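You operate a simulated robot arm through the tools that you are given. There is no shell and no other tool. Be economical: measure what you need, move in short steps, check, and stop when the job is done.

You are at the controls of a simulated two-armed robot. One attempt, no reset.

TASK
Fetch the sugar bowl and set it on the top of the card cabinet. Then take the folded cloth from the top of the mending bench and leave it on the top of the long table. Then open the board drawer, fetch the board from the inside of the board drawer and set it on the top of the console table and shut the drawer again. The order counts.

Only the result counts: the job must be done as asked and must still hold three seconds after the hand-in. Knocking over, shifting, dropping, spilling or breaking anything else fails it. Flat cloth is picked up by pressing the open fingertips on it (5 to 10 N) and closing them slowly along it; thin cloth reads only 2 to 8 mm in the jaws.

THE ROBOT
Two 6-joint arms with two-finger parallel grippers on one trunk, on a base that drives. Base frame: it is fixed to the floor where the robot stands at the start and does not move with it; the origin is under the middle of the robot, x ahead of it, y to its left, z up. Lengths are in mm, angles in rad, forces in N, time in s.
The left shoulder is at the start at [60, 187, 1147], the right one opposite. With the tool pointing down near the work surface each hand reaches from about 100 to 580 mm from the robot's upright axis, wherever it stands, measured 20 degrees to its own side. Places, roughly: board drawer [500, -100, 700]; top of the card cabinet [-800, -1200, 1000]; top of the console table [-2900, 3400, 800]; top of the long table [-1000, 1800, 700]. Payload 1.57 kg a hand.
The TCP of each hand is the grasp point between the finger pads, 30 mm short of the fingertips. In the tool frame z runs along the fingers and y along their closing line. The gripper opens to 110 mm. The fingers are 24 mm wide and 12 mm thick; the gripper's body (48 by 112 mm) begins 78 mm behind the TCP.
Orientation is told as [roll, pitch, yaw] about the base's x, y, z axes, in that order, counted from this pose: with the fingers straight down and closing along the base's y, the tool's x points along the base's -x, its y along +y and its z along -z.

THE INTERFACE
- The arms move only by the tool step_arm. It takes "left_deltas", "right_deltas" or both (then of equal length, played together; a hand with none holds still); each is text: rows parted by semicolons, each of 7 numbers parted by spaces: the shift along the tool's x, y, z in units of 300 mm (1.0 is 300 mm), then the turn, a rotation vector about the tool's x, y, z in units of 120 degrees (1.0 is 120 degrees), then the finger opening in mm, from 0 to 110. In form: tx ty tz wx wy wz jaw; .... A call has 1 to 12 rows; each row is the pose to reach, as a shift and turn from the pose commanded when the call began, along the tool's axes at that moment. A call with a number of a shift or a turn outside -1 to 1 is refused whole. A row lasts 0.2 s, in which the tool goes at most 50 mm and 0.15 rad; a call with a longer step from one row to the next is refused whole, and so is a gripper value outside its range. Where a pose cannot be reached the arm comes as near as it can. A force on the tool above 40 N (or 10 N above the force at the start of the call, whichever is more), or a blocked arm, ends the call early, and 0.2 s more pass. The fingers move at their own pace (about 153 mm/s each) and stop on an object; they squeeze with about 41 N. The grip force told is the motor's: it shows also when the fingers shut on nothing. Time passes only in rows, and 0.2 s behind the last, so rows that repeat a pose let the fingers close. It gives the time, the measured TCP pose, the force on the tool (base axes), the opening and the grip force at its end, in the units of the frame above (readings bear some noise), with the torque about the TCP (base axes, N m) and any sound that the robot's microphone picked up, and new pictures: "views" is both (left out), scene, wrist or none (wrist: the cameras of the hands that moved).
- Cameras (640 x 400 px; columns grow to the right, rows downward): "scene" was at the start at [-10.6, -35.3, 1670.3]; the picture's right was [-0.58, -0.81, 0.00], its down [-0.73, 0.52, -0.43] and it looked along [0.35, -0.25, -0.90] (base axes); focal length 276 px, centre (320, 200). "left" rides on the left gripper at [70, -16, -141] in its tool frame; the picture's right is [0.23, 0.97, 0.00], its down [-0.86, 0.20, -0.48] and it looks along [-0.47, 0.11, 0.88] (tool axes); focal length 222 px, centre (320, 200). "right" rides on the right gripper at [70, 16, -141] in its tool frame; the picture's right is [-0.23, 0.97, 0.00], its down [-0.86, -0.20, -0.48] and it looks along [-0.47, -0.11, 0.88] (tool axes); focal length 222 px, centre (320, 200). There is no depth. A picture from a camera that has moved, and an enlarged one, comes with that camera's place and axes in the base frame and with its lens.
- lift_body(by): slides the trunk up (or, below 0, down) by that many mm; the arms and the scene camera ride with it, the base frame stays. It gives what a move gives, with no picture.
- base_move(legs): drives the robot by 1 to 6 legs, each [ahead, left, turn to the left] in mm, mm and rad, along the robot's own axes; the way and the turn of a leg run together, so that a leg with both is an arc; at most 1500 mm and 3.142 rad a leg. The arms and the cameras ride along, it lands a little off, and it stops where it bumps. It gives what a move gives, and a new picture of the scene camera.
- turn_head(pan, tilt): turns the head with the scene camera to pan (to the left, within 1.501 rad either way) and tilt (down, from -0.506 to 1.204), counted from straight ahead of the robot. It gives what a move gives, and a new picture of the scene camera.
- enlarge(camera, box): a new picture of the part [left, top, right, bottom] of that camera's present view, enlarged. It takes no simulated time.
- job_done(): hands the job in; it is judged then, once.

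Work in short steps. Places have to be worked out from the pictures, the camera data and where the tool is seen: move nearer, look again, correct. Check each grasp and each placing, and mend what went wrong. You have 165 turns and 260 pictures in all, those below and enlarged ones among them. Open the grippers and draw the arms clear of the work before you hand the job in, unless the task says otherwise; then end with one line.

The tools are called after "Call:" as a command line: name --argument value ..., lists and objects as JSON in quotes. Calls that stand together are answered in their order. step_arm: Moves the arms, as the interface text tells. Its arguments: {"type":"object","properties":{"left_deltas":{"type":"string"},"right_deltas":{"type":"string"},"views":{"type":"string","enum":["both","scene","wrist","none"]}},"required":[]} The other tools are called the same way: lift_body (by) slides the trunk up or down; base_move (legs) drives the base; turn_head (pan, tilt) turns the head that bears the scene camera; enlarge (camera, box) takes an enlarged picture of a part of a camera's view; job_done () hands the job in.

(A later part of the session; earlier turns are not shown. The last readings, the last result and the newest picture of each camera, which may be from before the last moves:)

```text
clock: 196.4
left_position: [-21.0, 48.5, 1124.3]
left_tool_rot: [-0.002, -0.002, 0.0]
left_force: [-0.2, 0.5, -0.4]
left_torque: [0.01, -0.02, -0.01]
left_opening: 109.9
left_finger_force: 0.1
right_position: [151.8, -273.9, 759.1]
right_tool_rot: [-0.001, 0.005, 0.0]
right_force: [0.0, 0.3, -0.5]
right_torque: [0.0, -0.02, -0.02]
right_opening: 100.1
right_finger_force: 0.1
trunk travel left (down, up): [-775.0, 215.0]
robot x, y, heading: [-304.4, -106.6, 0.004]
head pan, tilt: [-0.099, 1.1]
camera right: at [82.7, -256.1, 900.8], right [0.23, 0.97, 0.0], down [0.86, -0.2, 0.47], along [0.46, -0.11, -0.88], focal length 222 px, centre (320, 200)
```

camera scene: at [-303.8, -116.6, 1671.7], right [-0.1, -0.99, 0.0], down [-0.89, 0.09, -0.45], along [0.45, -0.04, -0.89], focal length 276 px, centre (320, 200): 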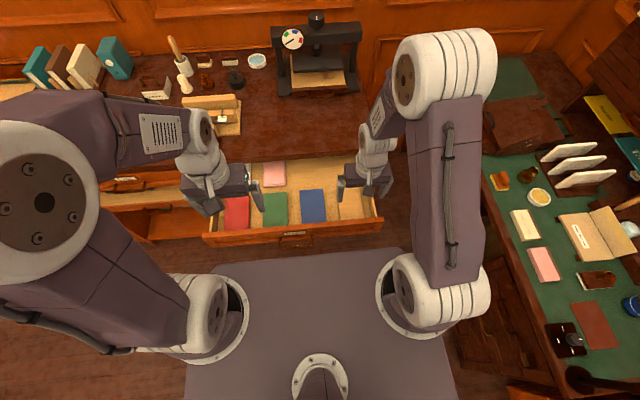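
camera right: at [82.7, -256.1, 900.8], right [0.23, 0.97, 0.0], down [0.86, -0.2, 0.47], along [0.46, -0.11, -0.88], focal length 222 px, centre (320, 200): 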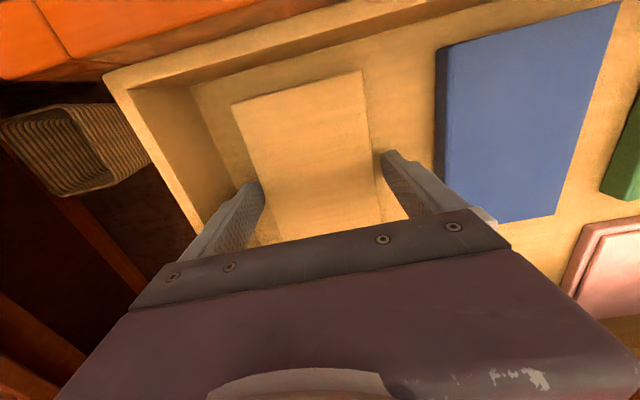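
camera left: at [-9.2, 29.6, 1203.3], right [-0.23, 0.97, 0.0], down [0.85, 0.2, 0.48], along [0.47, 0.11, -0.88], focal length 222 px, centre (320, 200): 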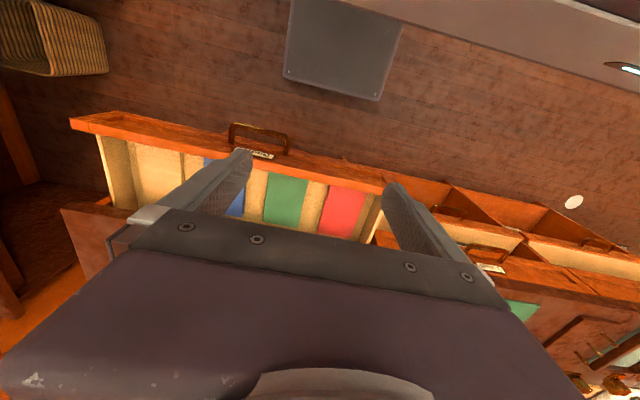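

Fingers now straddle the board. Go down in fine steps to just above the drawer floor.

Call:
step_arm --right_deltas "0 0 0.01 0 0 0 100; 0 0 0.018 0 0 0 100; 0 0 0.026 0 0 0 100" --views "none"

```text
clock: 197.2
left_position: [-22.8, 48.8, 1127.4]
left_tool_rot: [-0.001, -0.006, -0.002]
left_force: [0.5, -0.1, 0.4]
left_torque: [0.0, -0.01, -0.05]
left_opening: 110.2
left_finger_force: 0.2
right_position: [150.7, -273.1, 755.1]
right_tool_rot: [0.0, 0.001, -0.001]
right_force: [1.2, -5.8, 31.9]
right_torque: [-0.54, 0.17, 0.09]
right_opening: 100.7
right_finger_force: 0.3
trunk travel left (down, up): [-775.0, 215.0]
robot x, y, heading: [-304.6, -112.5, -0.002]
head pan, tilt: [-0.099, 1.1]
```

Floor felt at tips ≈725. Ease up ~4 mm of command and close on the board.

Call:
step_arm --right_deltas "0 0 -0.015 0 0 0 100; 0 0 -0.015 0 0 0 95; 0 0 -0.015 0 0 0 90; 0 0 -0.015 0 0 0 85; 0 0 -0.015 0 0 0 75; 0 0 -0.015 0 0 0 70; 0 0 -0.015 0 0 0 70" --views "wrist"

```text
clock: 198.8
left_position: [-20.3, 48.5, 1124.9]
left_tool_rot: [0.0, -0.003, 0.001]
left_force: [-0.2, 0.3, 0.7]
left_torque: [0.0, -0.04, 0.03]
left_opening: 110.3
left_finger_force: 0.0
right_position: [152.0, -272.0, 756.9]
right_tool_rot: [0.001, 0.005, -0.001]
right_force: [0.0, 0.6, 0.1]
right_torque: [0.0, -0.02, 0.04]
right_opening: 88.9
right_finger_force: 40.7
trunk travel left (down, up): [-775.0, 215.0]
robot x, y, heading: [-305.7, -111.6, -0.001]
head pan, tilt: [-0.099, 1.1]
camera right: at [82.1, -255.9, 897.9], right [0.23, 0.97, 0.0], down [0.86, -0.2, 0.47], along [0.46, -0.11, -0.88], focal length 222 px, centre (320, 200)
```

right: 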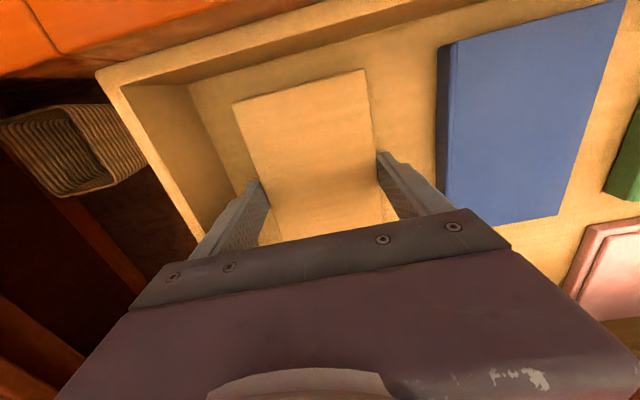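

Gripped at 88.9 mm with 41 N. Lift slowly and check.

Call:
step_arm --right_deltas "0 0 -0.03 0 0 0 70; 0 0 -0.07 0 0 0 70; 0 0 -0.13 0 0 0 70; 0 0 -0.22 0 0 0 70; 0 0 -0.33 0 0 0 70; 0 0 -0.45 0 0 0 70; 0 0 -0.6 0 0 0 70; 0 0 -0.75 0 0 0 70; 0 0 -0.9 0 0 0 70" --views "both"

```text
clock: 200.8
left_position: [-21.4, 49.3, 1123.5]
left_tool_rot: [-0.003, -0.002, 0.0]
left_force: [-0.9, -0.3, -0.5]
left_torque: [-0.01, -0.03, 0.01]
left_opening: 110.2
left_finger_force: 0.1
right_position: [150.4, -274.1, 1030.5]
right_tool_rot: [0.001, 0.005, 0.0]
right_force: [0.5, 0.1, -1.3]
right_torque: [-0.01, 0.0, -0.01]
right_opening: 89.4
right_finger_force: 40.7
trunk travel left (down, up): [-775.0, 215.0]
robot x, y, heading: [-305.9, -110.3, 0.003]
head pan, tilt: [-0.099, 1.1]
camera scene: at [-304.5, -115.9, 1671.6], right [-0.1, -0.99, 0.0], down [-0.89, 0.09, -0.45], along [0.45, -0.05, -0.89], focal length 276 px, centre (320, 200)
camera right: at [82.4, -256.8, 1172.0], right [0.23, 0.97, 0.0], down [0.86, -0.2, 0.47], along [0.46, -0.11, -0.88], focal length 222 px, centre (320, 200)
```

scene: 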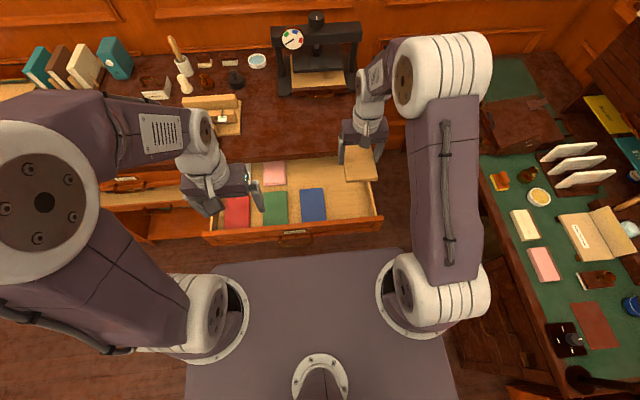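
right: 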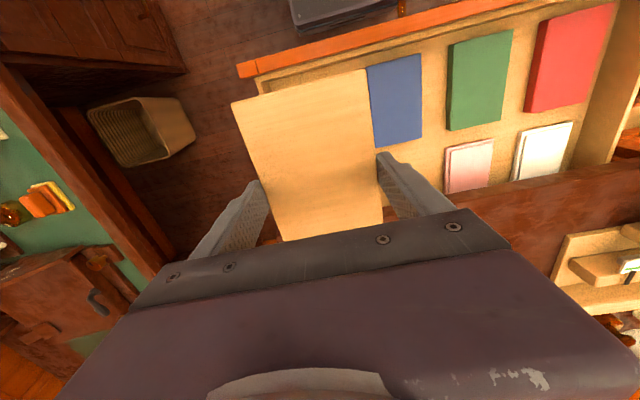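

Board held securely; all else in the drawer is undisturbed. Now back slightly, turn to +y and drive along the corridor toward the console table.

Call:
base_move --legs '[[-40, 0, 0], [0, 0, 1.568], [1250, -120, 0], [1230, 0, 0]]'

Call:
turn_head --pan 1.3 --tilt 0.65

```text
clock: 217.2
left_position: [-322.8, 2654.5, 1125.8]
left_tool_rot: [-0.002, -0.002, 1.543]
left_force: [0.0, -0.7, 0.2]
left_torque: [0.01, 0.0, -0.04]
left_opening: 109.9
left_finger_force: 0.0
right_position: [6.1, 2818.5, 1028.7]
right_tool_rot: [-0.001, 0.006, 1.542]
right_force: [0.2, -0.4, -1.2]
right_torque: [-0.02, -0.02, 0.0]
right_opening: 89.2
right_finger_force: 41.1
trunk travel left (down, up): [-775.0, 215.0]
robot x, y, heading: [-171.6, 2364.1, 1.543]
head pan, tilt: [-0.099, 1.1]
camera scene: at [-165.6, 2368.0, 1671.7], right [0.99, -0.13, 0.0], down [-0.11, -0.88, -0.45], along [0.06, 0.45, -0.89], focal length 276 px, centre (320, 200)
```

scene: 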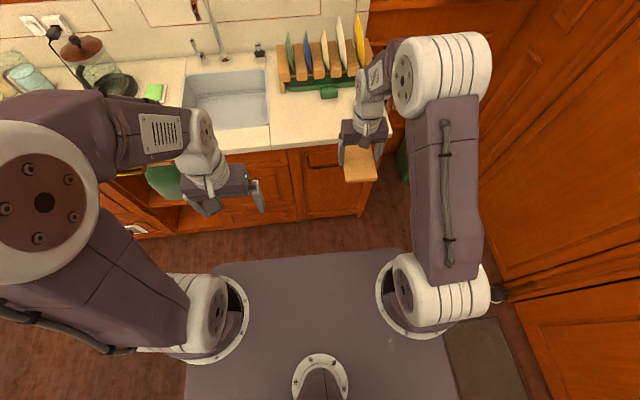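

```text
clock: 218.7
left_position: [-321.8, 2654.3, 1126.3]
left_tool_rot: [-0.004, -0.002, 1.54]
left_force: [-0.6, 0.5, 0.3]
left_torque: [-0.05, -0.02, -0.08]
left_opening: 110.0
left_finger_force: 0.1
right_position: [4.5, 2818.2, 1030.4]
right_tool_rot: [0.001, 0.007, 1.542]
right_force: [-0.6, 0.3, -2.3]
right_torque: [0.02, 0.0, 0.02]
right_opening: 89.4
right_finger_force: 40.9
trunk travel left (down, up): [-775.0, 215.0]
robot x, y, heading: [-171.4, 2362.8, 1.539]
head pan, tilt: [1.3, 0.649]
camera scene: at [-256.5, 2331.6, 1706.0], right [0.3, 0.96, 0.0], down [0.58, -0.18, -0.8], along [-0.76, 0.24, -0.6], focal length 276 px, centre (320, 200)
```

scene: 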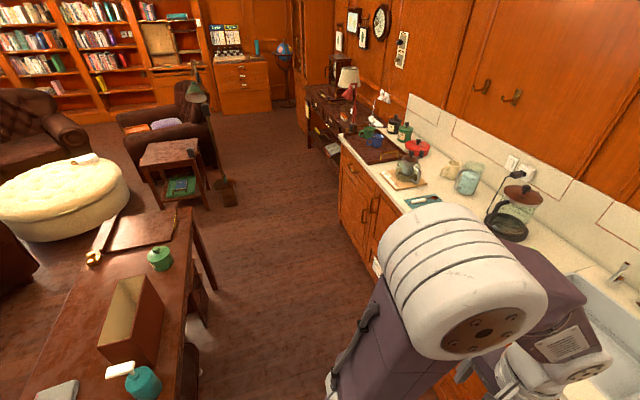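

Lane between long table and counter is clear (y 2030–2960). Turn to −x and drive along it at y≈2470.

Call:
base_move --legs '[[0, 0, 1.6], [1000, -100, 0], [700, 0, 0]]'

Call:
turn_head --pan -0.6 --tilt 0.5

```text
clock: 231.1
left_position: [-2136.0, 2449.5, 1124.8]
left_tool_rot: [-0.001, -0.001, 3.073]
left_force: [0.0, -0.3, 0.0]
left_torque: [0.02, -0.03, -0.01]
left_opening: 109.8
left_finger_force: 0.1
right_position: [-2287.3, 2783.1, 1030.1]
right_tool_rot: [0.0, 0.005, 3.074]
right_force: [0.6, 0.2, -0.7]
right_torque: [-0.02, 0.0, 0.01]
right_opening: 89.5
right_finger_force: 40.8
trunk travel left (down, up): [-775.0, 215.0]
robot x, y, heading: [-1837.4, 2589.9, 3.072]
head pan, tilt: [1.3, 0.649]
camera scene: at [-1811.4, 2502.9, 1706.0], right [-0.94, 0.33, 0.0], down [0.2, 0.57, -0.8], along [-0.27, -0.75, -0.6], focal length 276 px, centre (320, 200)
```

scene: 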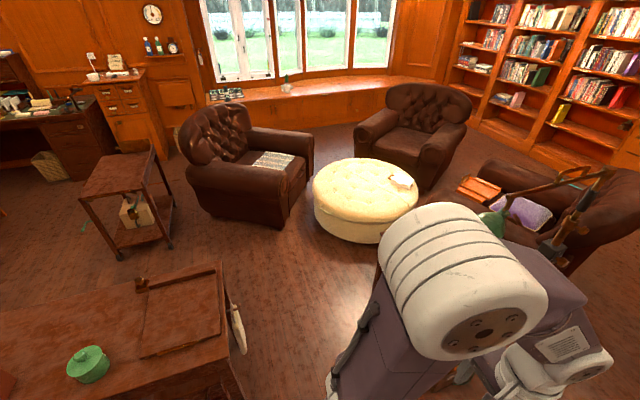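

```text
clock: 232.9
left_position: [-2137.6, 2447.8, 1125.1]
left_tool_rot: [-0.002, -0.002, 3.072]
left_force: [-0.2, 0.1, -0.1]
left_torque: [0.02, 0.03, -0.03]
left_opening: 110.0
left_finger_force: 0.0
right_position: [-2287.4, 2782.6, 1029.7]
right_tool_rot: [0.0, 0.005, 3.075]
right_force: [1.1, -0.2, -1.5]
right_torque: [0.0, -0.03, -0.05]
right_opening: 89.2
right_finger_force: 40.9
trunk travel left (down, up): [-775.0, 215.0]
robot x, y, heading: [-1840.2, 2590.9, 3.071]
head pan, tilt: [-0.6, 0.499]
camera scene: at [-1855.0, 2641.2, 1719.4], right [0.62, 0.78, 0.0], down [0.38, -0.3, -0.88], along [-0.69, 0.54, -0.48], focal length 276 px, centre (320, 200)
```

scene: 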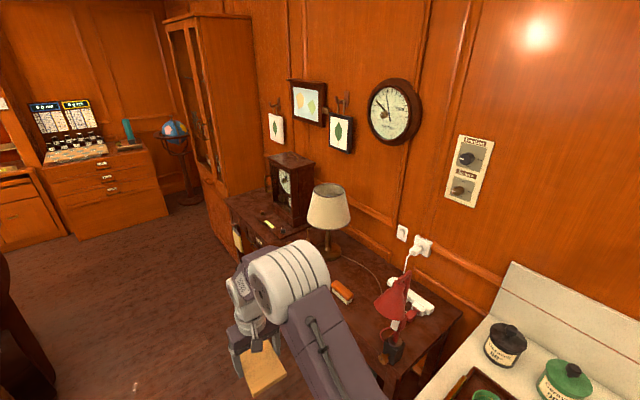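

Console top spans x −3590…−2095, front y≈3190; free space between the orange stapler (≈−2474) and the red lamp (≈−2162). I drive on, keeping off the console, then turn to face it.

Call:
base_move --legs '[[650, 150, 0], [0, 0, -1.5]]'

Call:
turn_head --pan -0.1 --tilt 0.7

```text
clock: 240.2
left_position: [-2676.2, 2769.7, 1125.9]
left_tool_rot: [-0.001, 0.0, 1.613]
left_force: [-0.6, 0.3, 0.5]
left_torque: [-0.02, 0.03, 0.0]
left_opening: 110.0
left_finger_force: 0.1
right_position: [-2361.4, 2957.2, 1030.7]
right_tool_rot: [0.0, 0.007, 1.613]
right_force: [-0.8, 1.0, -1.0]
right_torque: [0.02, -0.01, 0.01]
right_opening: 89.1
right_finger_force: 41.4
trunk travel left (down, up): [-775.0, 215.0]
robot x, y, heading: [-2506.5, 2493.1, 1.611]
head pan, tilt: [-0.6, 0.499]
camera scene: at [-2455.0, 2509.6, 1719.4], right [0.85, -0.53, 0.0], down [-0.25, -0.41, -0.88], along [0.46, 0.74, -0.48], focal length 276 px, centre (320, 200)
```

scene: 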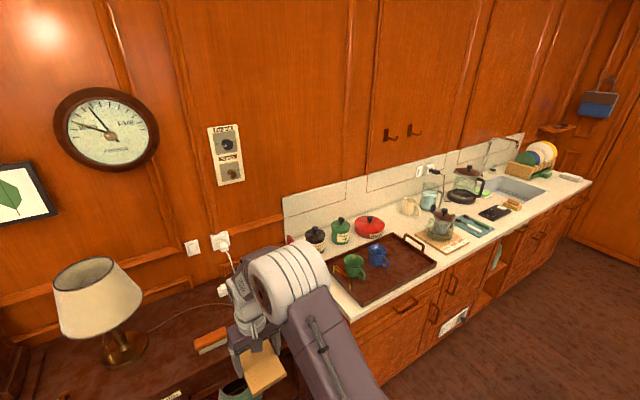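

```text
clock: 241.1
left_position: [-2676.3, 2768.5, 1125.3]
left_tool_rot: [0.0, -0.001, 1.614]
left_force: [-0.9, -0.3, 0.2]
left_torque: [0.01, 0.03, 0.0]
left_opening: 110.0
left_finger_force: 0.0
right_position: [-2362.1, 2956.0, 1029.5]
right_tool_rot: [0.002, 0.006, 1.613]
right_force: [0.5, -0.6, -0.6]
right_torque: [0.01, 0.0, 0.0]
right_opening: 89.3
right_finger_force: 41.1
trunk travel left (down, up): [-775.0, 215.0]
robot x, y, heading: [-2502.9, 2489.0, 1.608]
head pan, tilt: [-0.099, 0.7]
camera scene: at [-2498.0, 2517.2, 1701.7], right [1.0, -0.06, 0.0], down [-0.04, -0.64, -0.77], along [0.04, 0.76, -0.64], focal length 276 px, centre (320, 200)
```

scene: 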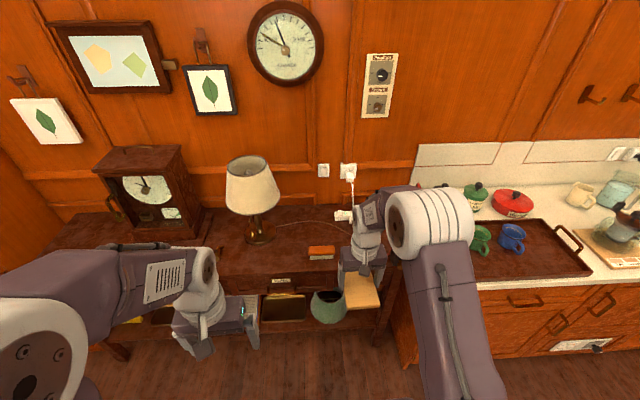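

Look through the right wrist camera toward the console's right part.

Call:
base_move --legs '[[170, -40, -0.04]]'

Call:
enlarge --camera "right" --box '[0, 0, 640, 400]'

Call:
enlarge --camera "scene" --box '[220, 170, 460, 320]'

```text
clock: 242.6
left_position: [-2629.5, 2946.0, 1125.3]
left_tool_rot: [-0.002, -0.004, 1.572]
left_force: [0.3, -0.1, 0.3]
left_torque: [0.04, 0.01, 0.0]
left_opening: 110.0
left_finger_force: 0.0
right_position: [-2307.7, 3119.6, 1030.4]
right_tool_rot: [0.001, 0.003, 1.572]
right_force: [0.5, -0.9, -0.9]
right_torque: [0.0, -0.02, -0.03]
right_opening: 89.1
right_finger_force: 40.8
trunk travel left (down, up): [-775.0, 215.0]
robot x, y, heading: [-2472.1, 2664.5, 1.574]
head pan, tilt: [-0.099, 0.7]
camera scene: at [-2462.3, 2685.7, 1701.8], right [1.0, -0.1, 0.0], down [-0.06, -0.64, -0.77], along [0.07, 0.76, -0.64], focal length 276 px, centre (320, 200)
```

scene: 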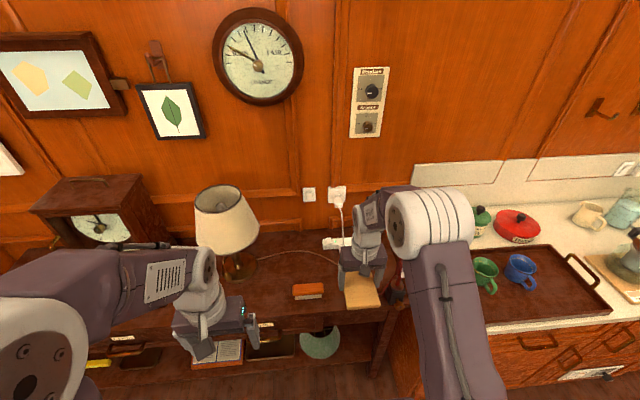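

```text
1.00 times, centred on (320, 200) of right (not enlarged: the box is as wide or as high as the picture)
camera zoom: at [-2324.1, 3051.4, 1172.2], right [-0.97, 0.22, 0.0], down [0.2, 0.86, 0.48], along [0.11, 0.46, -0.88], focal length 222 px, centre (320, 200)
```

zoom: 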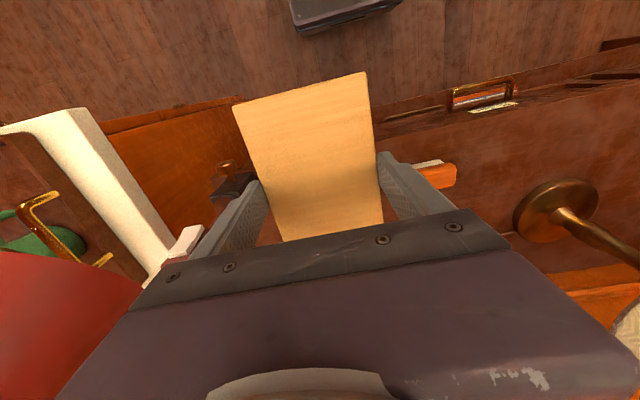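

```text
2.67 times, centred on (340, 245) of scene
camera zoom: at [-2462.3, 2685.7, 1701.8], right [1.0, -0.1, 0.0], down [-0.06, -0.64, -0.77], along [0.07, 0.76, -0.64], focal length 737 px, centre (267, 80)
```

zoom: 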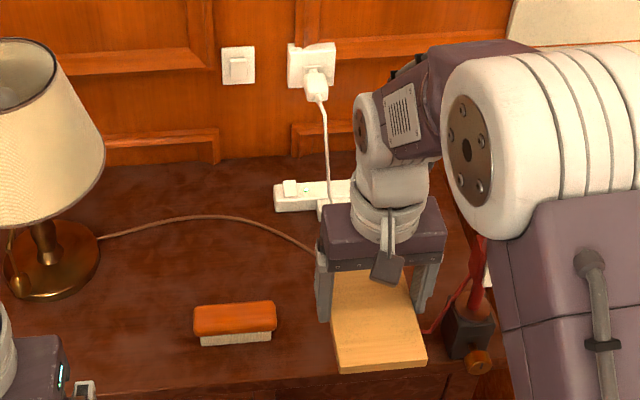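

Spot: x≈−2308, y 3175–3325, between stapler (right edge −2399) and the red lamp's cord (≈−2198), cable behind at y≥3343. Drive ahead 100 mm and re-check.

Call:
base_move --legs '[[100, 0, 0]]'

Call:
turn_head --pan -0.25 --tilt 0.95

Call:
enlarge --camera "scene" --box '[200, 120, 440, 270]'

Call:
enlarge --camera "right" --box '[0, 0, 640, 400]'

```text
clock: 243.7
left_position: [-2628.8, 3047.3, 1125.8]
left_tool_rot: [-0.001, -0.003, 1.572]
left_force: [0.1, -0.5, -0.1]
left_torque: [-0.01, 0.0, -0.03]
left_opening: 109.8
left_finger_force: 0.0
right_position: [-2308.1, 3221.4, 1031.4]
right_tool_rot: [0.0, 0.003, 1.576]
right_force: [-0.3, 1.0, -1.7]
right_torque: [0.0, -0.01, -0.04]
right_opening: 89.4
right_finger_force: 40.5
trunk travel left (down, up): [-775.0, 215.0]
robot x, y, heading: [-2468.3, 2766.2, 1.572]
head pan, tilt: [-0.099, 0.7]
camera scene: at [-2462.0, 2787.4, 1701.8], right [1.0, -0.1, 0.0], down [-0.06, -0.64, -0.77], along [0.07, 0.76, -0.64], focal length 276 px, centre (320, 200)
```

scene: 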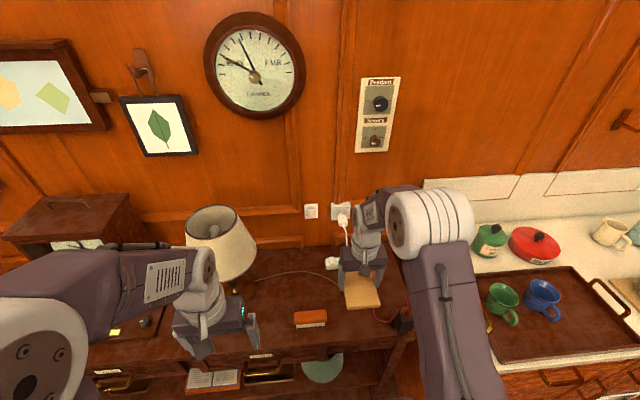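

```text
clock: 244.5
left_position: [-2628.9, 3050.9, 1125.1]
left_tool_rot: [0.001, 0.0, 1.571]
left_force: [-0.2, 0.9, -0.2]
left_torque: [-0.01, -0.01, 0.0]
left_opening: 110.0
left_finger_force: 0.0
right_position: [-2307.6, 3225.0, 1030.2]
right_tool_rot: [-0.002, 0.006, 1.574]
right_force: [0.4, -0.2, -1.6]
right_torque: [-0.01, 0.0, -0.02]
right_opening: 89.2
right_finger_force: 41.4
trunk travel left (down, up): [-775.0, 215.0]
robot x, y, heading: [-2471.5, 2766.0, 1.576]
head pan, tilt: [-0.25, 0.949]
camera scene: at [-2452.1, 2778.5, 1681.9], right [0.97, -0.24, 0.0], down [-0.2, -0.79, -0.58], along [0.14, 0.56, -0.81], focal length 276 px, centre (320, 200)
```

scene: 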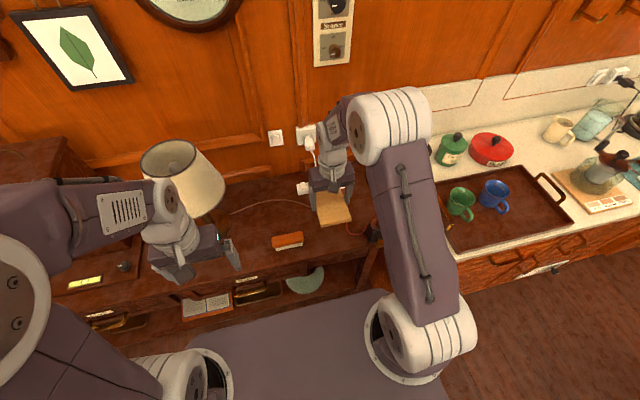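

```text
2.67 times, centred on (320, 195) of scene
camera zoom: at [-2452.1, 2778.5, 1681.9], right [0.97, -0.24, 0.0], down [-0.2, -0.79, -0.58], along [0.14, 0.56, -0.81], focal length 737 px, centre (320, 213)
```

zoom: 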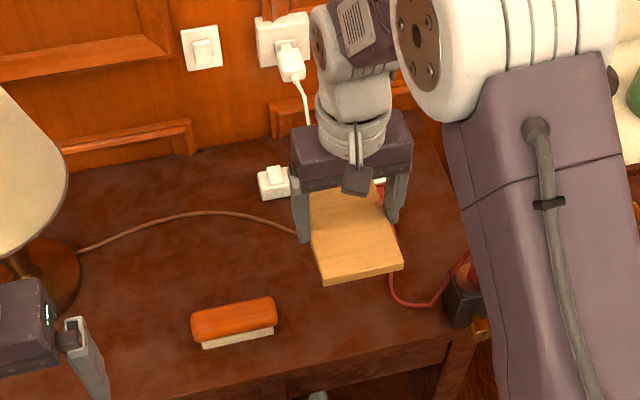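

```text
1.00 times, centred on (320, 200) of right (not enlarged: the box is as wide or as high as the picture)
camera zoom: at [-2323.8, 3156.3, 1170.7], right [-0.97, 0.22, 0.0], down [0.2, 0.86, 0.47], along [0.11, 0.46, -0.88], focal length 222 px, centre (320, 200)
```

zoom: 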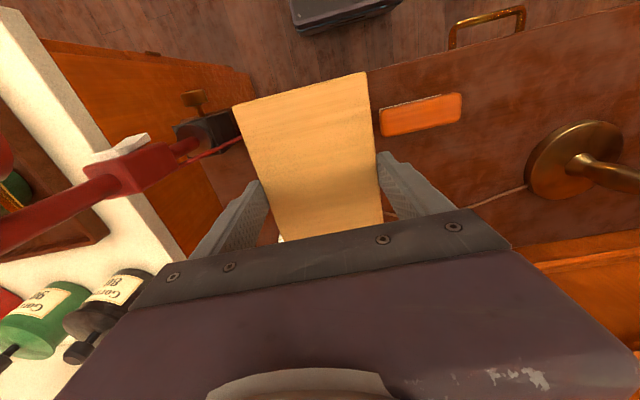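

The red lamp's cord reaches x≈−2235; the stapler ends at −2397. I choose TCP (−2320, 3257) and will open the jaws only slightly. Lower to ~870 first.

Call:
step_arm --right_deltas "-0.05 0.02 0.03 0 0 0 70; -0.11 0.041 0.08 0 0 0 70; -0.11 0.041 0.2 0 0 0 70; -0.11 0.041 0.32 0 0 0 70; -0.11 0.041 0.43 0 0 0 70; -0.11 0.041 0.53 0 0 0 70; -0.11 0.041 0.53 0 0 0 70" --views "wrist"

Call:
enlarge --camera "scene" --box '[240, 150, 420, 270]'

```text
clock: 246.1
left_position: [-2629.7, 3049.2, 1125.9]
left_tool_rot: [-0.001, -0.003, 1.573]
left_force: [-0.8, -0.7, 0.1]
left_torque: [0.02, -0.01, 0.01]
left_opening: 110.3
left_finger_force: 0.0
right_position: [-2319.5, 3254.1, 870.3]
right_tool_rot: [0.0, 0.004, 1.574]
right_force: [-0.7, -0.1, -1.4]
right_torque: [0.03, 0.02, 0.04]
right_opening: 89.3
right_finger_force: 41.3
trunk travel left (down, up): [-775.0, 215.0]
robot x, y, heading: [-2468.7, 2763.2, 1.574]
head pan, tilt: [-0.25, 0.949]
camera right: at [-2335.4, 3185.5, 1011.0], right [-0.97, 0.22, 0.0], down [0.2, 0.86, 0.47], along [0.11, 0.46, -0.88], focal length 222 px, centre (320, 200)
```

right: 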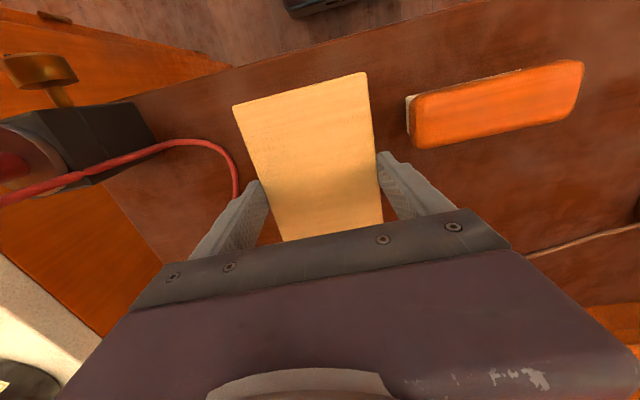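

```text
3.33 times, centred on (330, 210) of scene
camera zoom: at [-2452.2, 2776.2, 1681.9], right [0.97, -0.24, 0.0], down [-0.2, -0.79, -0.58], along [0.14, 0.56, -0.81], focal length 921 px, centre (287, 167)
```

zoom: 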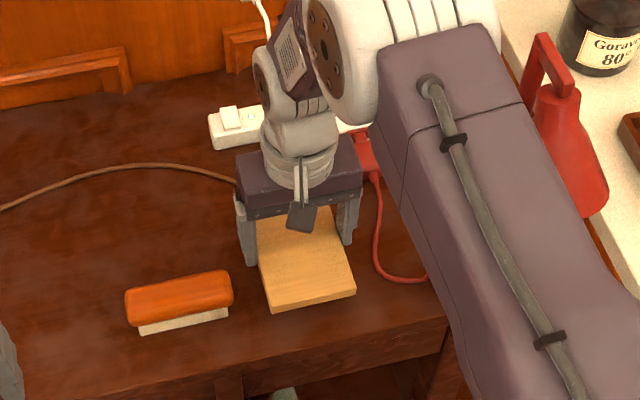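

Clearances look fine. Lower to ~843 and then feel for the surface.

Call:
step_arm --right_deltas "0 0 0.03 0 0 0 70; 0 0 0.06 0 0 0 70; 0 0 0.08 0 0 0 70; 0 0 0.09 0 0 0 70" --views "none"

Call:
step_arm --right_deltas "0 0 0.01 0 0 0 70; 0 0 0.02 0 0 0 70; 0 0 0.03 0 0 0 70" --views "none"

```text
clock: 247.1
left_position: [-2629.6, 3048.6, 1126.8]
left_tool_rot: [0.0, -0.001, 1.573]
left_force: [0.0, 1.0, 0.4]
left_torque: [0.0, 0.01, -0.01]
left_opening: 110.1
left_finger_force: 0.0
right_position: [-2319.3, 3254.8, 844.4]
right_tool_rot: [0.001, 0.006, 1.573]
right_force: [0.4, 0.1, -0.7]
right_torque: [0.01, 0.03, -0.01]
right_opening: 89.0
right_finger_force: 41.0
trunk travel left (down, up): [-775.0, 215.0]
robot x, y, heading: [-2469.4, 2762.0, 1.573]
head pan, tilt: [-0.25, 0.949]
```

```text
clock: 247.9
left_position: [-2629.8, 3048.2, 1126.2]
left_tool_rot: [-0.001, -0.001, 1.573]
left_force: [0.1, -0.2, 0.2]
left_torque: [0.01, 0.01, 0.0]
left_opening: 110.2
left_finger_force: 0.0
right_position: [-2319.7, 3253.7, 835.1]
right_tool_rot: [0.001, 0.007, 1.575]
right_force: [-0.4, 0.0, -2.3]
right_torque: [0.01, -0.02, 0.02]
right_opening: 89.3
right_finger_force: 40.5
trunk travel left (down, up): [-775.0, 215.0]
robot x, y, heading: [-2466.9, 2765.5, 1.568]
head pan, tilt: [-0.25, 0.949]
```

Call:
step_arm --right_deltas "0 0 0.008 0 0 0 70; 0 0 0.016 0 0 0 70; 0 0 0.024 0 0 0 70" --views "none"

```text
clock: 248.7
left_position: [-2628.8, 3046.3, 1127.1]
left_tool_rot: [-0.002, -0.002, 1.572]
left_force: [-0.6, 0.3, -0.3]
left_torque: [0.01, 0.02, 0.01]
left_opening: 109.9
left_finger_force: 0.0
right_position: [-2320.3, 3254.1, 830.0]
right_tool_rot: [-0.001, -0.001, 1.574]
right_force: [3.8, 0.8, 31.8]
right_torque: [-0.61, -0.15, 0.09]
right_opening: 89.1
right_finger_force: 40.4
trunk travel left (down, up): [-775.0, 215.0]
robot x, y, heading: [-2473.1, 2765.9, 1.573]
head pan, tilt: [-0.25, 0.949]
```

Contact at TCP 830 (32 N). Ease off 2 mm and open the jaws just a little.

Call:
step_arm --right_deltas "0 0 -0.008 0 0 0 70; 0 0 -0.01 0 0 0 89; 0 0 -0.01 0 0 0 92; 0 0 -0.01 0 0 0 96; 0 0 -0.01 0 0 0 98; 0 0 -0.01 0 0 0 98" --views "wrist"

```text
clock: 250.1
left_position: [-2629.8, 3048.9, 1126.2]
left_tool_rot: [-0.002, -0.002, 1.571]
left_force: [0.0, 0.3, -0.4]
left_torque: [-0.04, 0.0, 0.0]
left_opening: 110.0
left_finger_force: 0.1
right_position: [-2319.9, 3255.3, 829.8]
right_tool_rot: [-0.001, 0.005, 1.575]
right_force: [0.2, 0.4, -0.7]
right_torque: [0.02, 0.0, -0.02]
right_opening: 98.1
right_finger_force: 0.0
trunk travel left (down, up): [-775.0, 215.0]
robot x, y, heading: [-2466.7, 2766.3, 1.569]
head pan, tilt: [-0.25, 0.949]
camera right: at [-2336.1, 3186.8, 971.9], right [-0.97, 0.22, 0.0], down [0.2, 0.86, 0.47], along [0.11, 0.46, -0.88], focal length 222 px, centre (320, 200)
```

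right: 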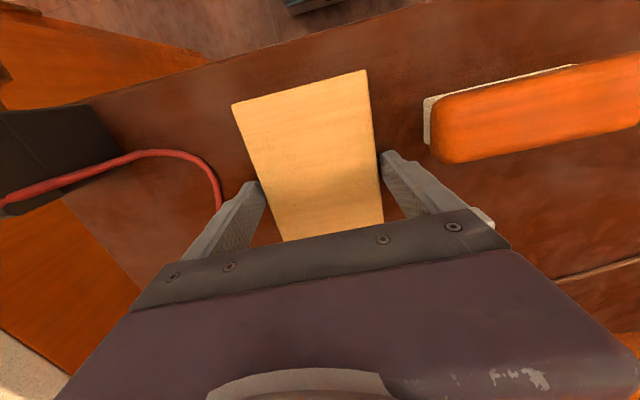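

Board is free and flat on the console, clear of cord and stapler. Rise straight up, then back.

Call:
step_arm --right_deltas "0 0 -0.04 0 0 0 98; 0 0 -0.1 0 0 0 98; 0 0 -0.2 0 0 0 98; 0 0 -0.34 0 0 0 98; 0 0 -0.48 0 0 0 98; 0 0 -0.62 0 0 0 98; 0.1 0 -0.7 0 0 0 98; 0.22 0 -0.75 0 0 0 98; 0.34 0 -0.75 0 0 0 98" --views "both"

```text
clock: 252.1
left_position: [-2630.3, 3048.9, 1125.0]
left_tool_rot: [-0.001, -0.002, 1.572]
left_force: [-0.5, 0.5, 0.1]
left_torque: [0.01, 0.05, 0.02]
left_opening: 110.0
left_finger_force: 0.0
right_position: [-2319.3, 3151.3, 1055.4]
right_tool_rot: [-0.002, 0.004, 1.575]
right_force: [0.3, -0.6, 0.2]
right_torque: [0.0, 0.01, 0.02]
right_opening: 98.0
right_finger_force: 0.1
trunk travel left (down, up): [-775.0, 215.0]
robot x, y, heading: [-2470.7, 2763.2, 1.572]
head pan, tilt: [-0.25, 0.949]
camera scene: at [-2452.4, 2774.7, 1681.9], right [0.97, -0.24, 0.0], down [-0.2, -0.79, -0.58], along [0.14, 0.57, -0.81], focal length 276 px, centre (320, 200)
camera right: at [-2335.6, 3081.8, 1197.2], right [-0.97, 0.22, 0.0], down [0.2, 0.86, 0.47], along [0.11, 0.46, -0.88], focal length 222 px, centre (320, 200)
```

scene: 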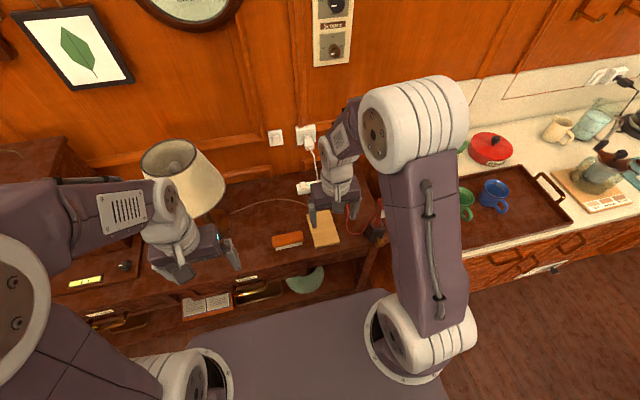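
right: 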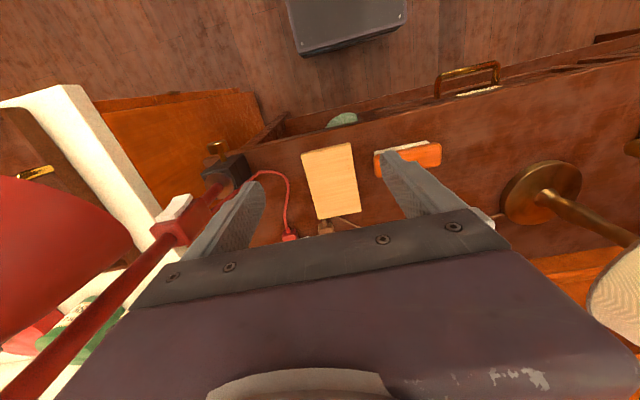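

The board is set on the console. Now drive back: reverse, slide right along the lane, and back down the corridor to the drawer.

Call:
base_move --legs '[[-270, 0, 0], [0, -1130, 0], [0, -1120, 0]]'

```text
clock: 264.8
left_position: [-376.1, 2833.8, 1125.3]
left_tool_rot: [-0.001, 0.0, 1.61]
left_force: [0.0, -0.1, 0.7]
left_torque: [0.0, 0.02, -0.01]
left_opening: 110.2
left_finger_force: 0.1
right_position: [-69.5, 2948.4, 1056.6]
right_tool_rot: [0.0, 0.005, 1.61]
right_force: [0.1, -0.8, 0.4]
right_torque: [-0.01, 0.01, 0.02]
right_opening: 97.8
right_finger_force: 0.0
trunk travel left (down, up): [-775.0, 215.0]
robot x, y, heading: [-207.4, 2553.7, 1.611]
head pan, tilt: [-0.25, 0.949]
camera scene: at [-187.6, 2567.8, 1681.9], right [0.98, -0.21, 0.0], down [-0.17, -0.8, -0.58], along [0.12, 0.57, -0.81], focal length 276 px, centre (320, 200)
```

scene: 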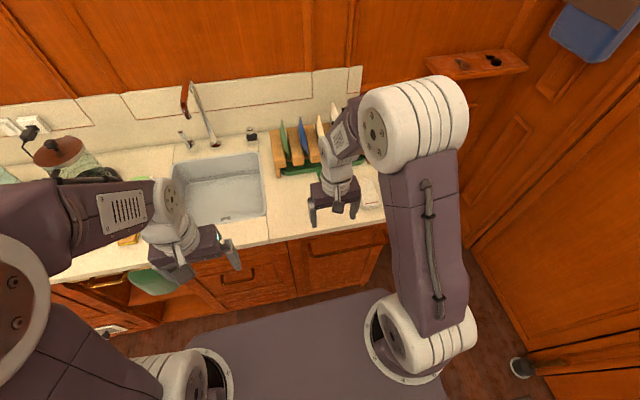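

Correct heading, then back down the corridor to y≈80.

Call:
base_move --legs '[[0, 0, -0.04], [-1240, 0, 0], [-1230, 130, 0]]'

```text
clock: 277.2
left_position: [-471.7, 382.1, 1126.4]
left_tool_rot: [0.0, -0.001, 1.621]
left_force: [-0.2, 0.3, 0.2]
left_torque: [0.04, -0.03, 0.01]
left_opening: 109.9
left_finger_force: 0.1
right_position: [-168.0, 500.3, 1055.0]
right_tool_rot: [0.001, 0.008, 1.623]
right_force: [-0.1, -0.7, 0.2]
right_torque: [0.05, -0.03, -0.01]
right_opening: 98.1
right_finger_force: 0.0
trunk travel left (down, up): [-775.0, 215.0]
robot x, y, heading: [-297.0, 107.0, 1.622]
head pan, tilt: [-0.25, 0.949]
camera scene: at [-281.1, 119.3, 1681.9], right [0.98, -0.2, 0.0], down [-0.16, -0.8, -0.58], along [0.11, 0.57, -0.81], focal length 276 px, centre (320, 200)
```

scene: 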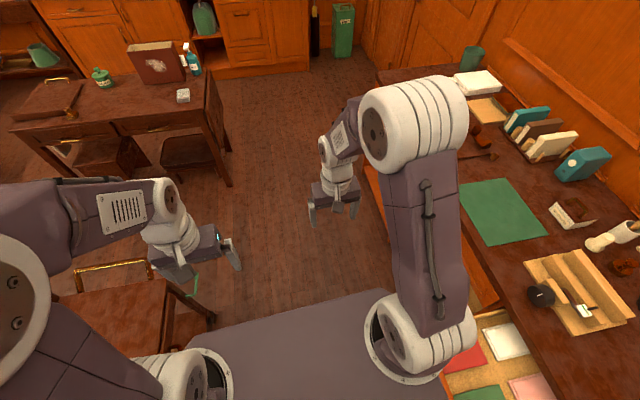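

Shift left 50 mm, turn to face the drawer, and look.

Call:
base_move --legs '[[0, 50, 0], [0, 0, -1.62]]'

Call:
turn_head --pan -0.1 --tilt 1.1

Call:
enlarge --camera "scene" --box '[240, 130, 450, 260]'

```text
clock: 282.0
left_position: [-68.7, 272.0, 1126.8]
left_tool_rot: [-0.001, -0.001, 0.032]
left_force: [1.0, 0.2, -0.1]
left_torque: [0.01, -0.02, -0.03]
left_opening: 110.1
left_finger_force: 0.1
right_position: [43.8, -34.5, 1054.9]
right_tool_rot: [0.0, 0.005, 0.032]
right_force: [-0.1, -0.3, 0.3]
right_torque: [0.01, 0.01, 0.03]
right_opening: 97.9
right_finger_force: 0.2
trunk travel left (down, up): [-775.0, 215.0]
robot x, y, heading: [-346.1, 104.8, 0.036]
head pan, tilt: [-0.25, 0.949]
camera scene: at [-336.3, 87.3, 1681.9], right [-0.22, -0.98, 0.0], down [-0.79, 0.18, -0.58], along [0.57, -0.13, -0.81], focal length 276 px, centre (320, 200)
```

scene: 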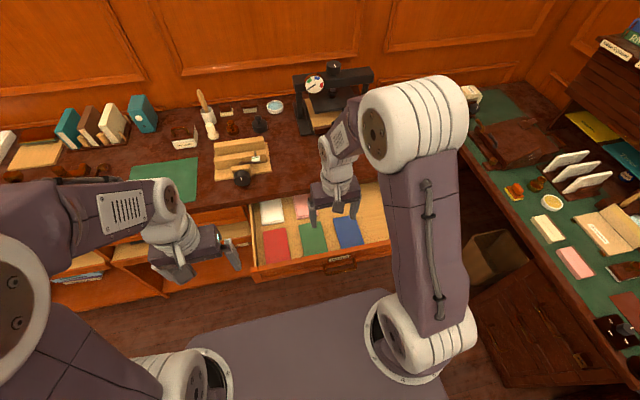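

```text
clock: 282.7
left_position: [-66.2, 272.5, 1124.3]
left_tool_rot: [0.0, -0.001, 0.029]
left_force: [-0.4, -0.1, 0.0]
left_torque: [0.0, 0.02, 0.02]
left_opening: 109.9
left_finger_force: 0.0
right_position: [44.6, -34.7, 1054.7]
right_tool_rot: [0.0, 0.007, 0.03]
right_force: [0.3, 0.5, 0.0]
right_torque: [-0.03, 0.0, 0.04]
right_opening: 97.9
right_finger_force: 0.0
trunk travel left (down, up): [-775.0, 215.0]
robot x, y, heading: [-346.8, 100.5, 0.029]
head pan, tilt: [-0.099, 1.1]
camera scene: at [-344.3, 98.5, 1671.7], right [-0.07, -1.0, 0.0], down [-0.89, 0.06, -0.45], along [0.45, -0.03, -0.89], focal length 276 px, centre (320, 200)
```

scene: 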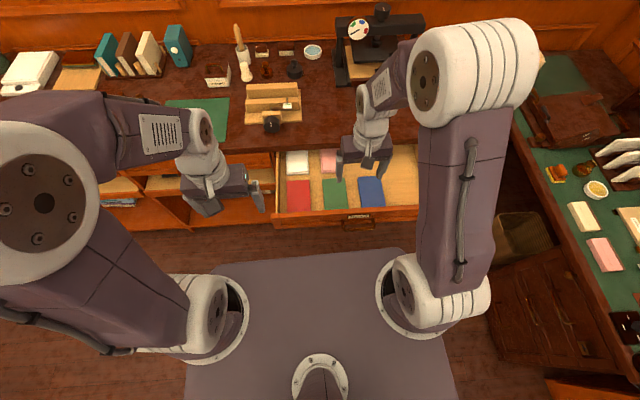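

```text
3.05 times, centred on (345, 195) of scene
camera zoom: at [-344.3, 98.5, 1671.7], right [-0.07, -1.0, 0.0], down [-0.89, 0.06, -0.45], along [0.45, -0.03, -0.89], focal length 842 px, centre (244, 215)
```

zoom: 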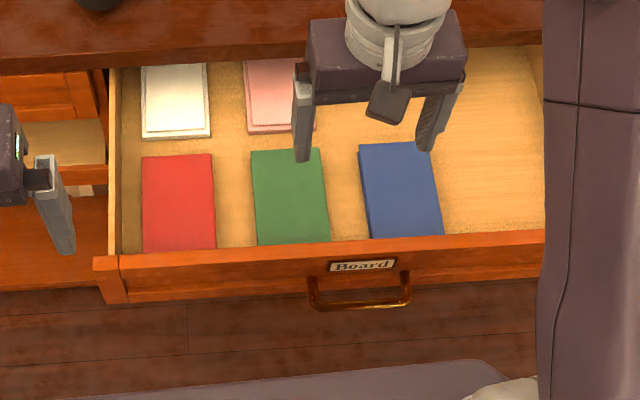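

Handle bar confirmed at (−4, −63, 746). I close the right fingers and bring them in front of the bar (robot side).

Call:
step_arm --right_deltas "0.1 -0.03 0 0 0 0.0143 60; 0.2 -0.06 0.05 0 0 0.0143 20; 0.3 -0.09 0.12 0 0 0.0143 0; 0.3 -0.09 0.25 0 0 0.0143 0; 0.3 -0.09 0.4 0 0 0.0143 0; 0.3 -0.09 0.55 0 0 0.0143 0; 0.3 -0.09 0.7 0 0 0.0143 0; 0.3 -0.09 0.7 0 0 0.0143 0" --views "both"

```text
clock: 284.5
left_position: [-68.3, 271.8, 1124.7]
left_tool_rot: [-0.001, -0.002, 0.029]
left_force: [-0.2, 0.3, -0.6]
left_torque: [0.03, 0.02, 0.01]
left_opening: 110.3
left_finger_force: 0.1
right_position: [-46.5, -63.9, 847.0]
right_tool_rot: [0.0, 0.007, 0.001]
right_force: [-0.5, -0.3, 1.0]
right_torque: [0.04, 0.01, 0.02]
right_opening: 0.2
right_finger_force: 21.4
trunk travel left (down, up): [-775.0, 215.0]
robot x, y, heading: [-349.5, 103.1, 0.032]
head pan, tilt: [-0.099, 1.1]
camera scene: at [-345.0, 98.7, 1671.7], right [-0.07, -1.0, 0.0], down [-0.89, 0.06, -0.45], along [0.45, -0.03, -0.89], focal length 276 px, centre (320, 200)
camera right: at [-115.1, -47.3, 988.7], right [0.23, 0.97, 0.0], down [0.86, -0.2, 0.47], along [0.46, -0.11, -0.88], focal length 222 px, centre (320, 200)
```

scene: 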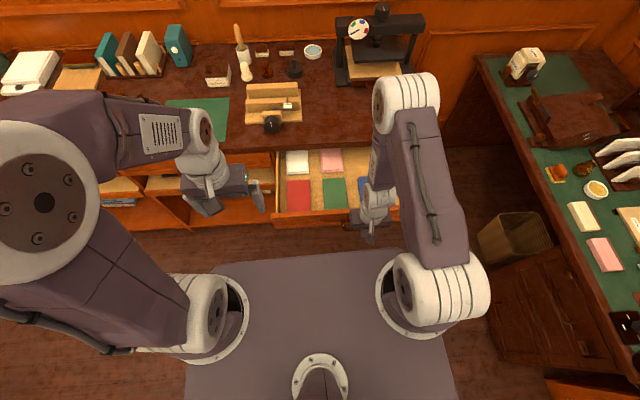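
right: 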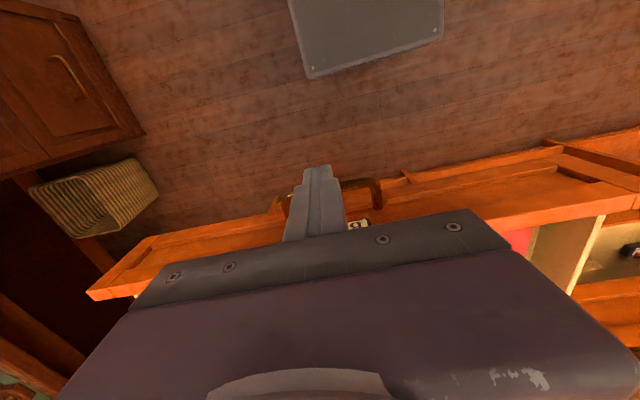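

Lower 90 mm in front of the bar.

Call:
step_arm --right_deltas "0 0 0.1 0 0 0 0; 0 0 0.2 0 0 0 0; 0 0 0.29 0 0 0 0; 0 0 0.29 0 0 0 0" --views "wrist"

Call:
step_arm --right_deltas "-0.05 0 0 0 0 0 0; -0.1 0 0 0 0 0 0; -0.17 0 0 0 0 0 0; -0.25 0 0 0 0 0 0; -0.33 0 0 0 0 0 0; -0.41 0 0 0 0 0 0; -0.49 0 0 0 0 0 0; -0.57 0 0 0 0 0 0; -0.57 0 0 0 0 0 0" --views "both"

```text
clock: 285.5
left_position: [-66.8, 273.1, 1126.0]
left_tool_rot: [0.0, -0.002, 0.029]
left_force: [-0.2, 0.5, -0.1]
left_torque: [-0.01, 0.01, -0.03]
left_opening: 109.9
left_finger_force: 0.0
right_position: [-43.7, -66.6, 759.1]
right_tool_rot: [0.0, 0.006, 0.0]
right_force: [0.0, 0.0, 0.8]
right_torque: [-0.03, -0.03, 0.03]
right_opening: 0.1
right_finger_force: 21.1
trunk travel left (down, up): [-775.0, 215.0]
robot x, y, heading: [-345.4, 104.7, 0.03]
head pan, tilt: [-0.099, 1.1]
camera right: at [-113.9, -50.5, 901.3], right [0.23, 0.97, 0.0], down [0.86, -0.2, 0.47], along [0.46, -0.11, -0.88], focal length 222 px, centre (320, 200)
```

right: 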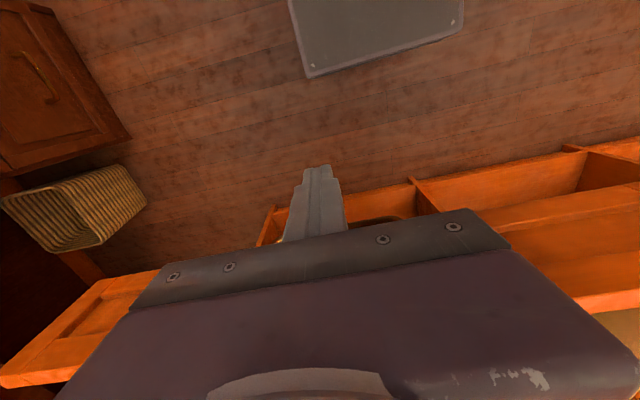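

```text
clock: 287.5
left_position: [-67.4, 271.0, 1126.2]
left_tool_rot: [0.0, -0.002, 0.03]
left_force: [-0.7, 0.3, -0.2]
left_torque: [0.02, 0.02, -0.01]
left_opening: 109.8
left_finger_force: 0.0
right_position: [126.2, -63.5, 758.2]
right_tool_rot: [0.001, 0.005, 0.0]
right_force: [0.3, -0.5, -0.2]
right_torque: [-0.01, -0.02, 0.0]
right_opening: 0.1
right_finger_force: 21.8
trunk travel left (down, up): [-775.0, 215.0]
robot x, y, heading: [-350.4, 107.0, 0.037]
head pan, tilt: [-0.099, 1.1]
camera scene: at [-344.5, 98.7, 1671.7], right [-0.07, -1.0, 0.0], down [-0.89, 0.06, -0.45], along [0.45, -0.03, -0.89], focal length 276 px, centre (320, 200)
camera right: at [57.2, -46.9, 900.2], right [0.23, 0.97, 0.0], down [0.86, -0.2, 0.47], along [0.46, -0.11, -0.88], focal length 222 px, centre (320, 200)
```

scene: 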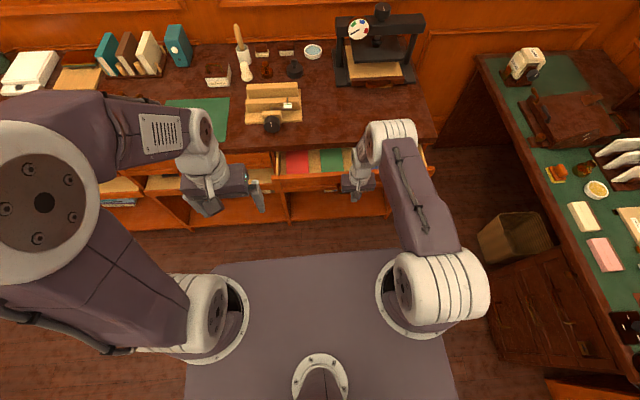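
right: 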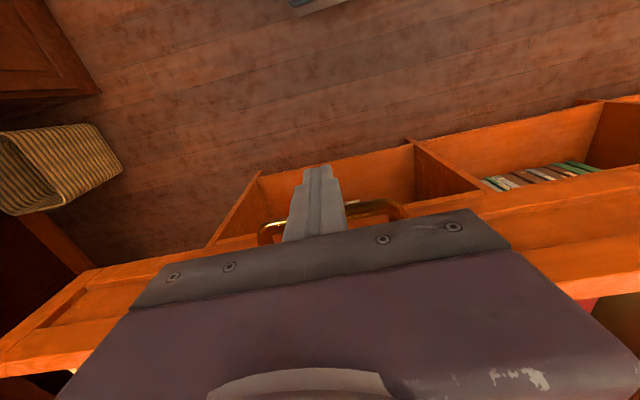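

Drawer is closing smoothly. Push further by driving the base 100 mm ahead with the hand held, then finish with the arm.

Call:
base_move --legs '[[100, 0, 0]]'

Call:
step_arm --right_deltas "-0.02 0 0 0 0 0 0; -0.04 0 0 0 0 0 0; -0.06 0 0 0 0 0 0; -0.075 0 0 0 0 0 0; -0.085 0 0 0 0 0 0; -0.095 0 0 0 0 0 0; -0.105 0 0 0 0 0 0; -0.115 0 0 0 0 0 0; -0.125 0 0 0 0 0 0" --views "both"

```text
clock: 288.6
left_position: [31.7, 275.9, 1125.5]
left_tool_rot: [-0.001, -0.001, 0.03]
left_force: [0.1, -0.2, 0.4]
left_torque: [-0.02, -0.03, 0.0]
left_opening: 109.9
left_finger_force: 0.1
right_position: [226.0, -59.2, 760.0]
right_tool_rot: [0.0, 0.006, 0.003]
right_force: [-0.1, -0.4, 1.2]
right_torque: [-0.02, 0.02, 0.01]
right_opening: 0.0
right_finger_force: 20.7
trunk travel left (down, up): [-775.0, 215.0]
robot x, y, heading: [-245.0, 107.1, 0.036]
head pan, tilt: [-0.099, 1.1]
camera scene: at [-245.6, 101.8, 1671.7], right [-0.07, -1.0, 0.0], down [-0.89, 0.06, -0.45], along [0.45, -0.03, -0.89], focal length 276 px, centre (320, 200)
```

scene: 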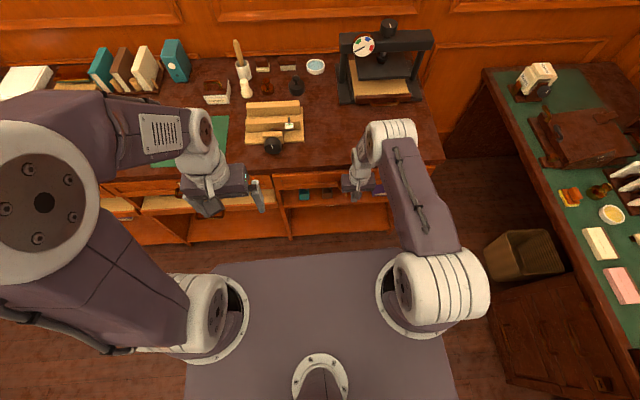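

```text
clock: 290.6
left_position: [25.5, 276.3, 1126.1]
left_tool_rot: [-0.003, -0.008, 0.032]
left_force: [0.0, 0.4, 0.0]
left_torque: [0.03, 0.02, 0.01]
left_opening: 110.2
left_finger_force: 0.1
right_position: [254.5, -59.9, 760.0]
right_tool_rot: [0.0, 0.02, 0.001]
right_force: [-39.0, 2.8, 2.4]
right_torque: [0.47, 0.31, 0.05]
right_opening: 0.2
right_finger_force: 21.3
trunk travel left (down, up): [-775.0, 215.0]
robot x, y, heading: [-245.9, 108.2, 0.028]
head pan, tilt: [-0.099, 1.1]
camera scene: at [-253.3, 102.3, 1671.7], right [-0.07, -1.0, 0.0], down [-0.89, 0.06, -0.46], along [0.46, -0.03, -0.89], focal length 276 px, centre (320, 200)
camera right: at [186.3, -42.5, 901.5], right [0.22, 0.97, -0.01], down [0.86, -0.2, 0.46], along [0.45, -0.11, -0.89], focal length 222 px, centre (320, 200)
```

scene: 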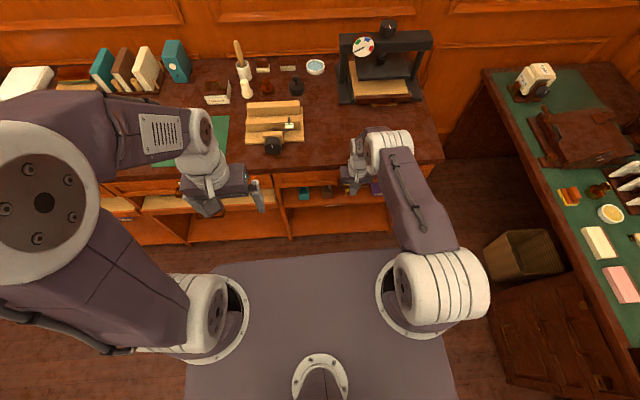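
right: 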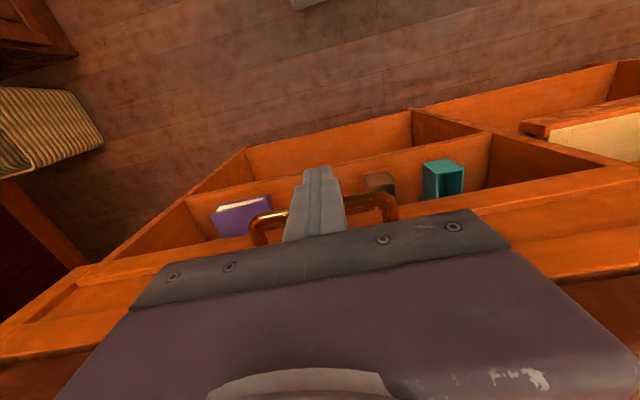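

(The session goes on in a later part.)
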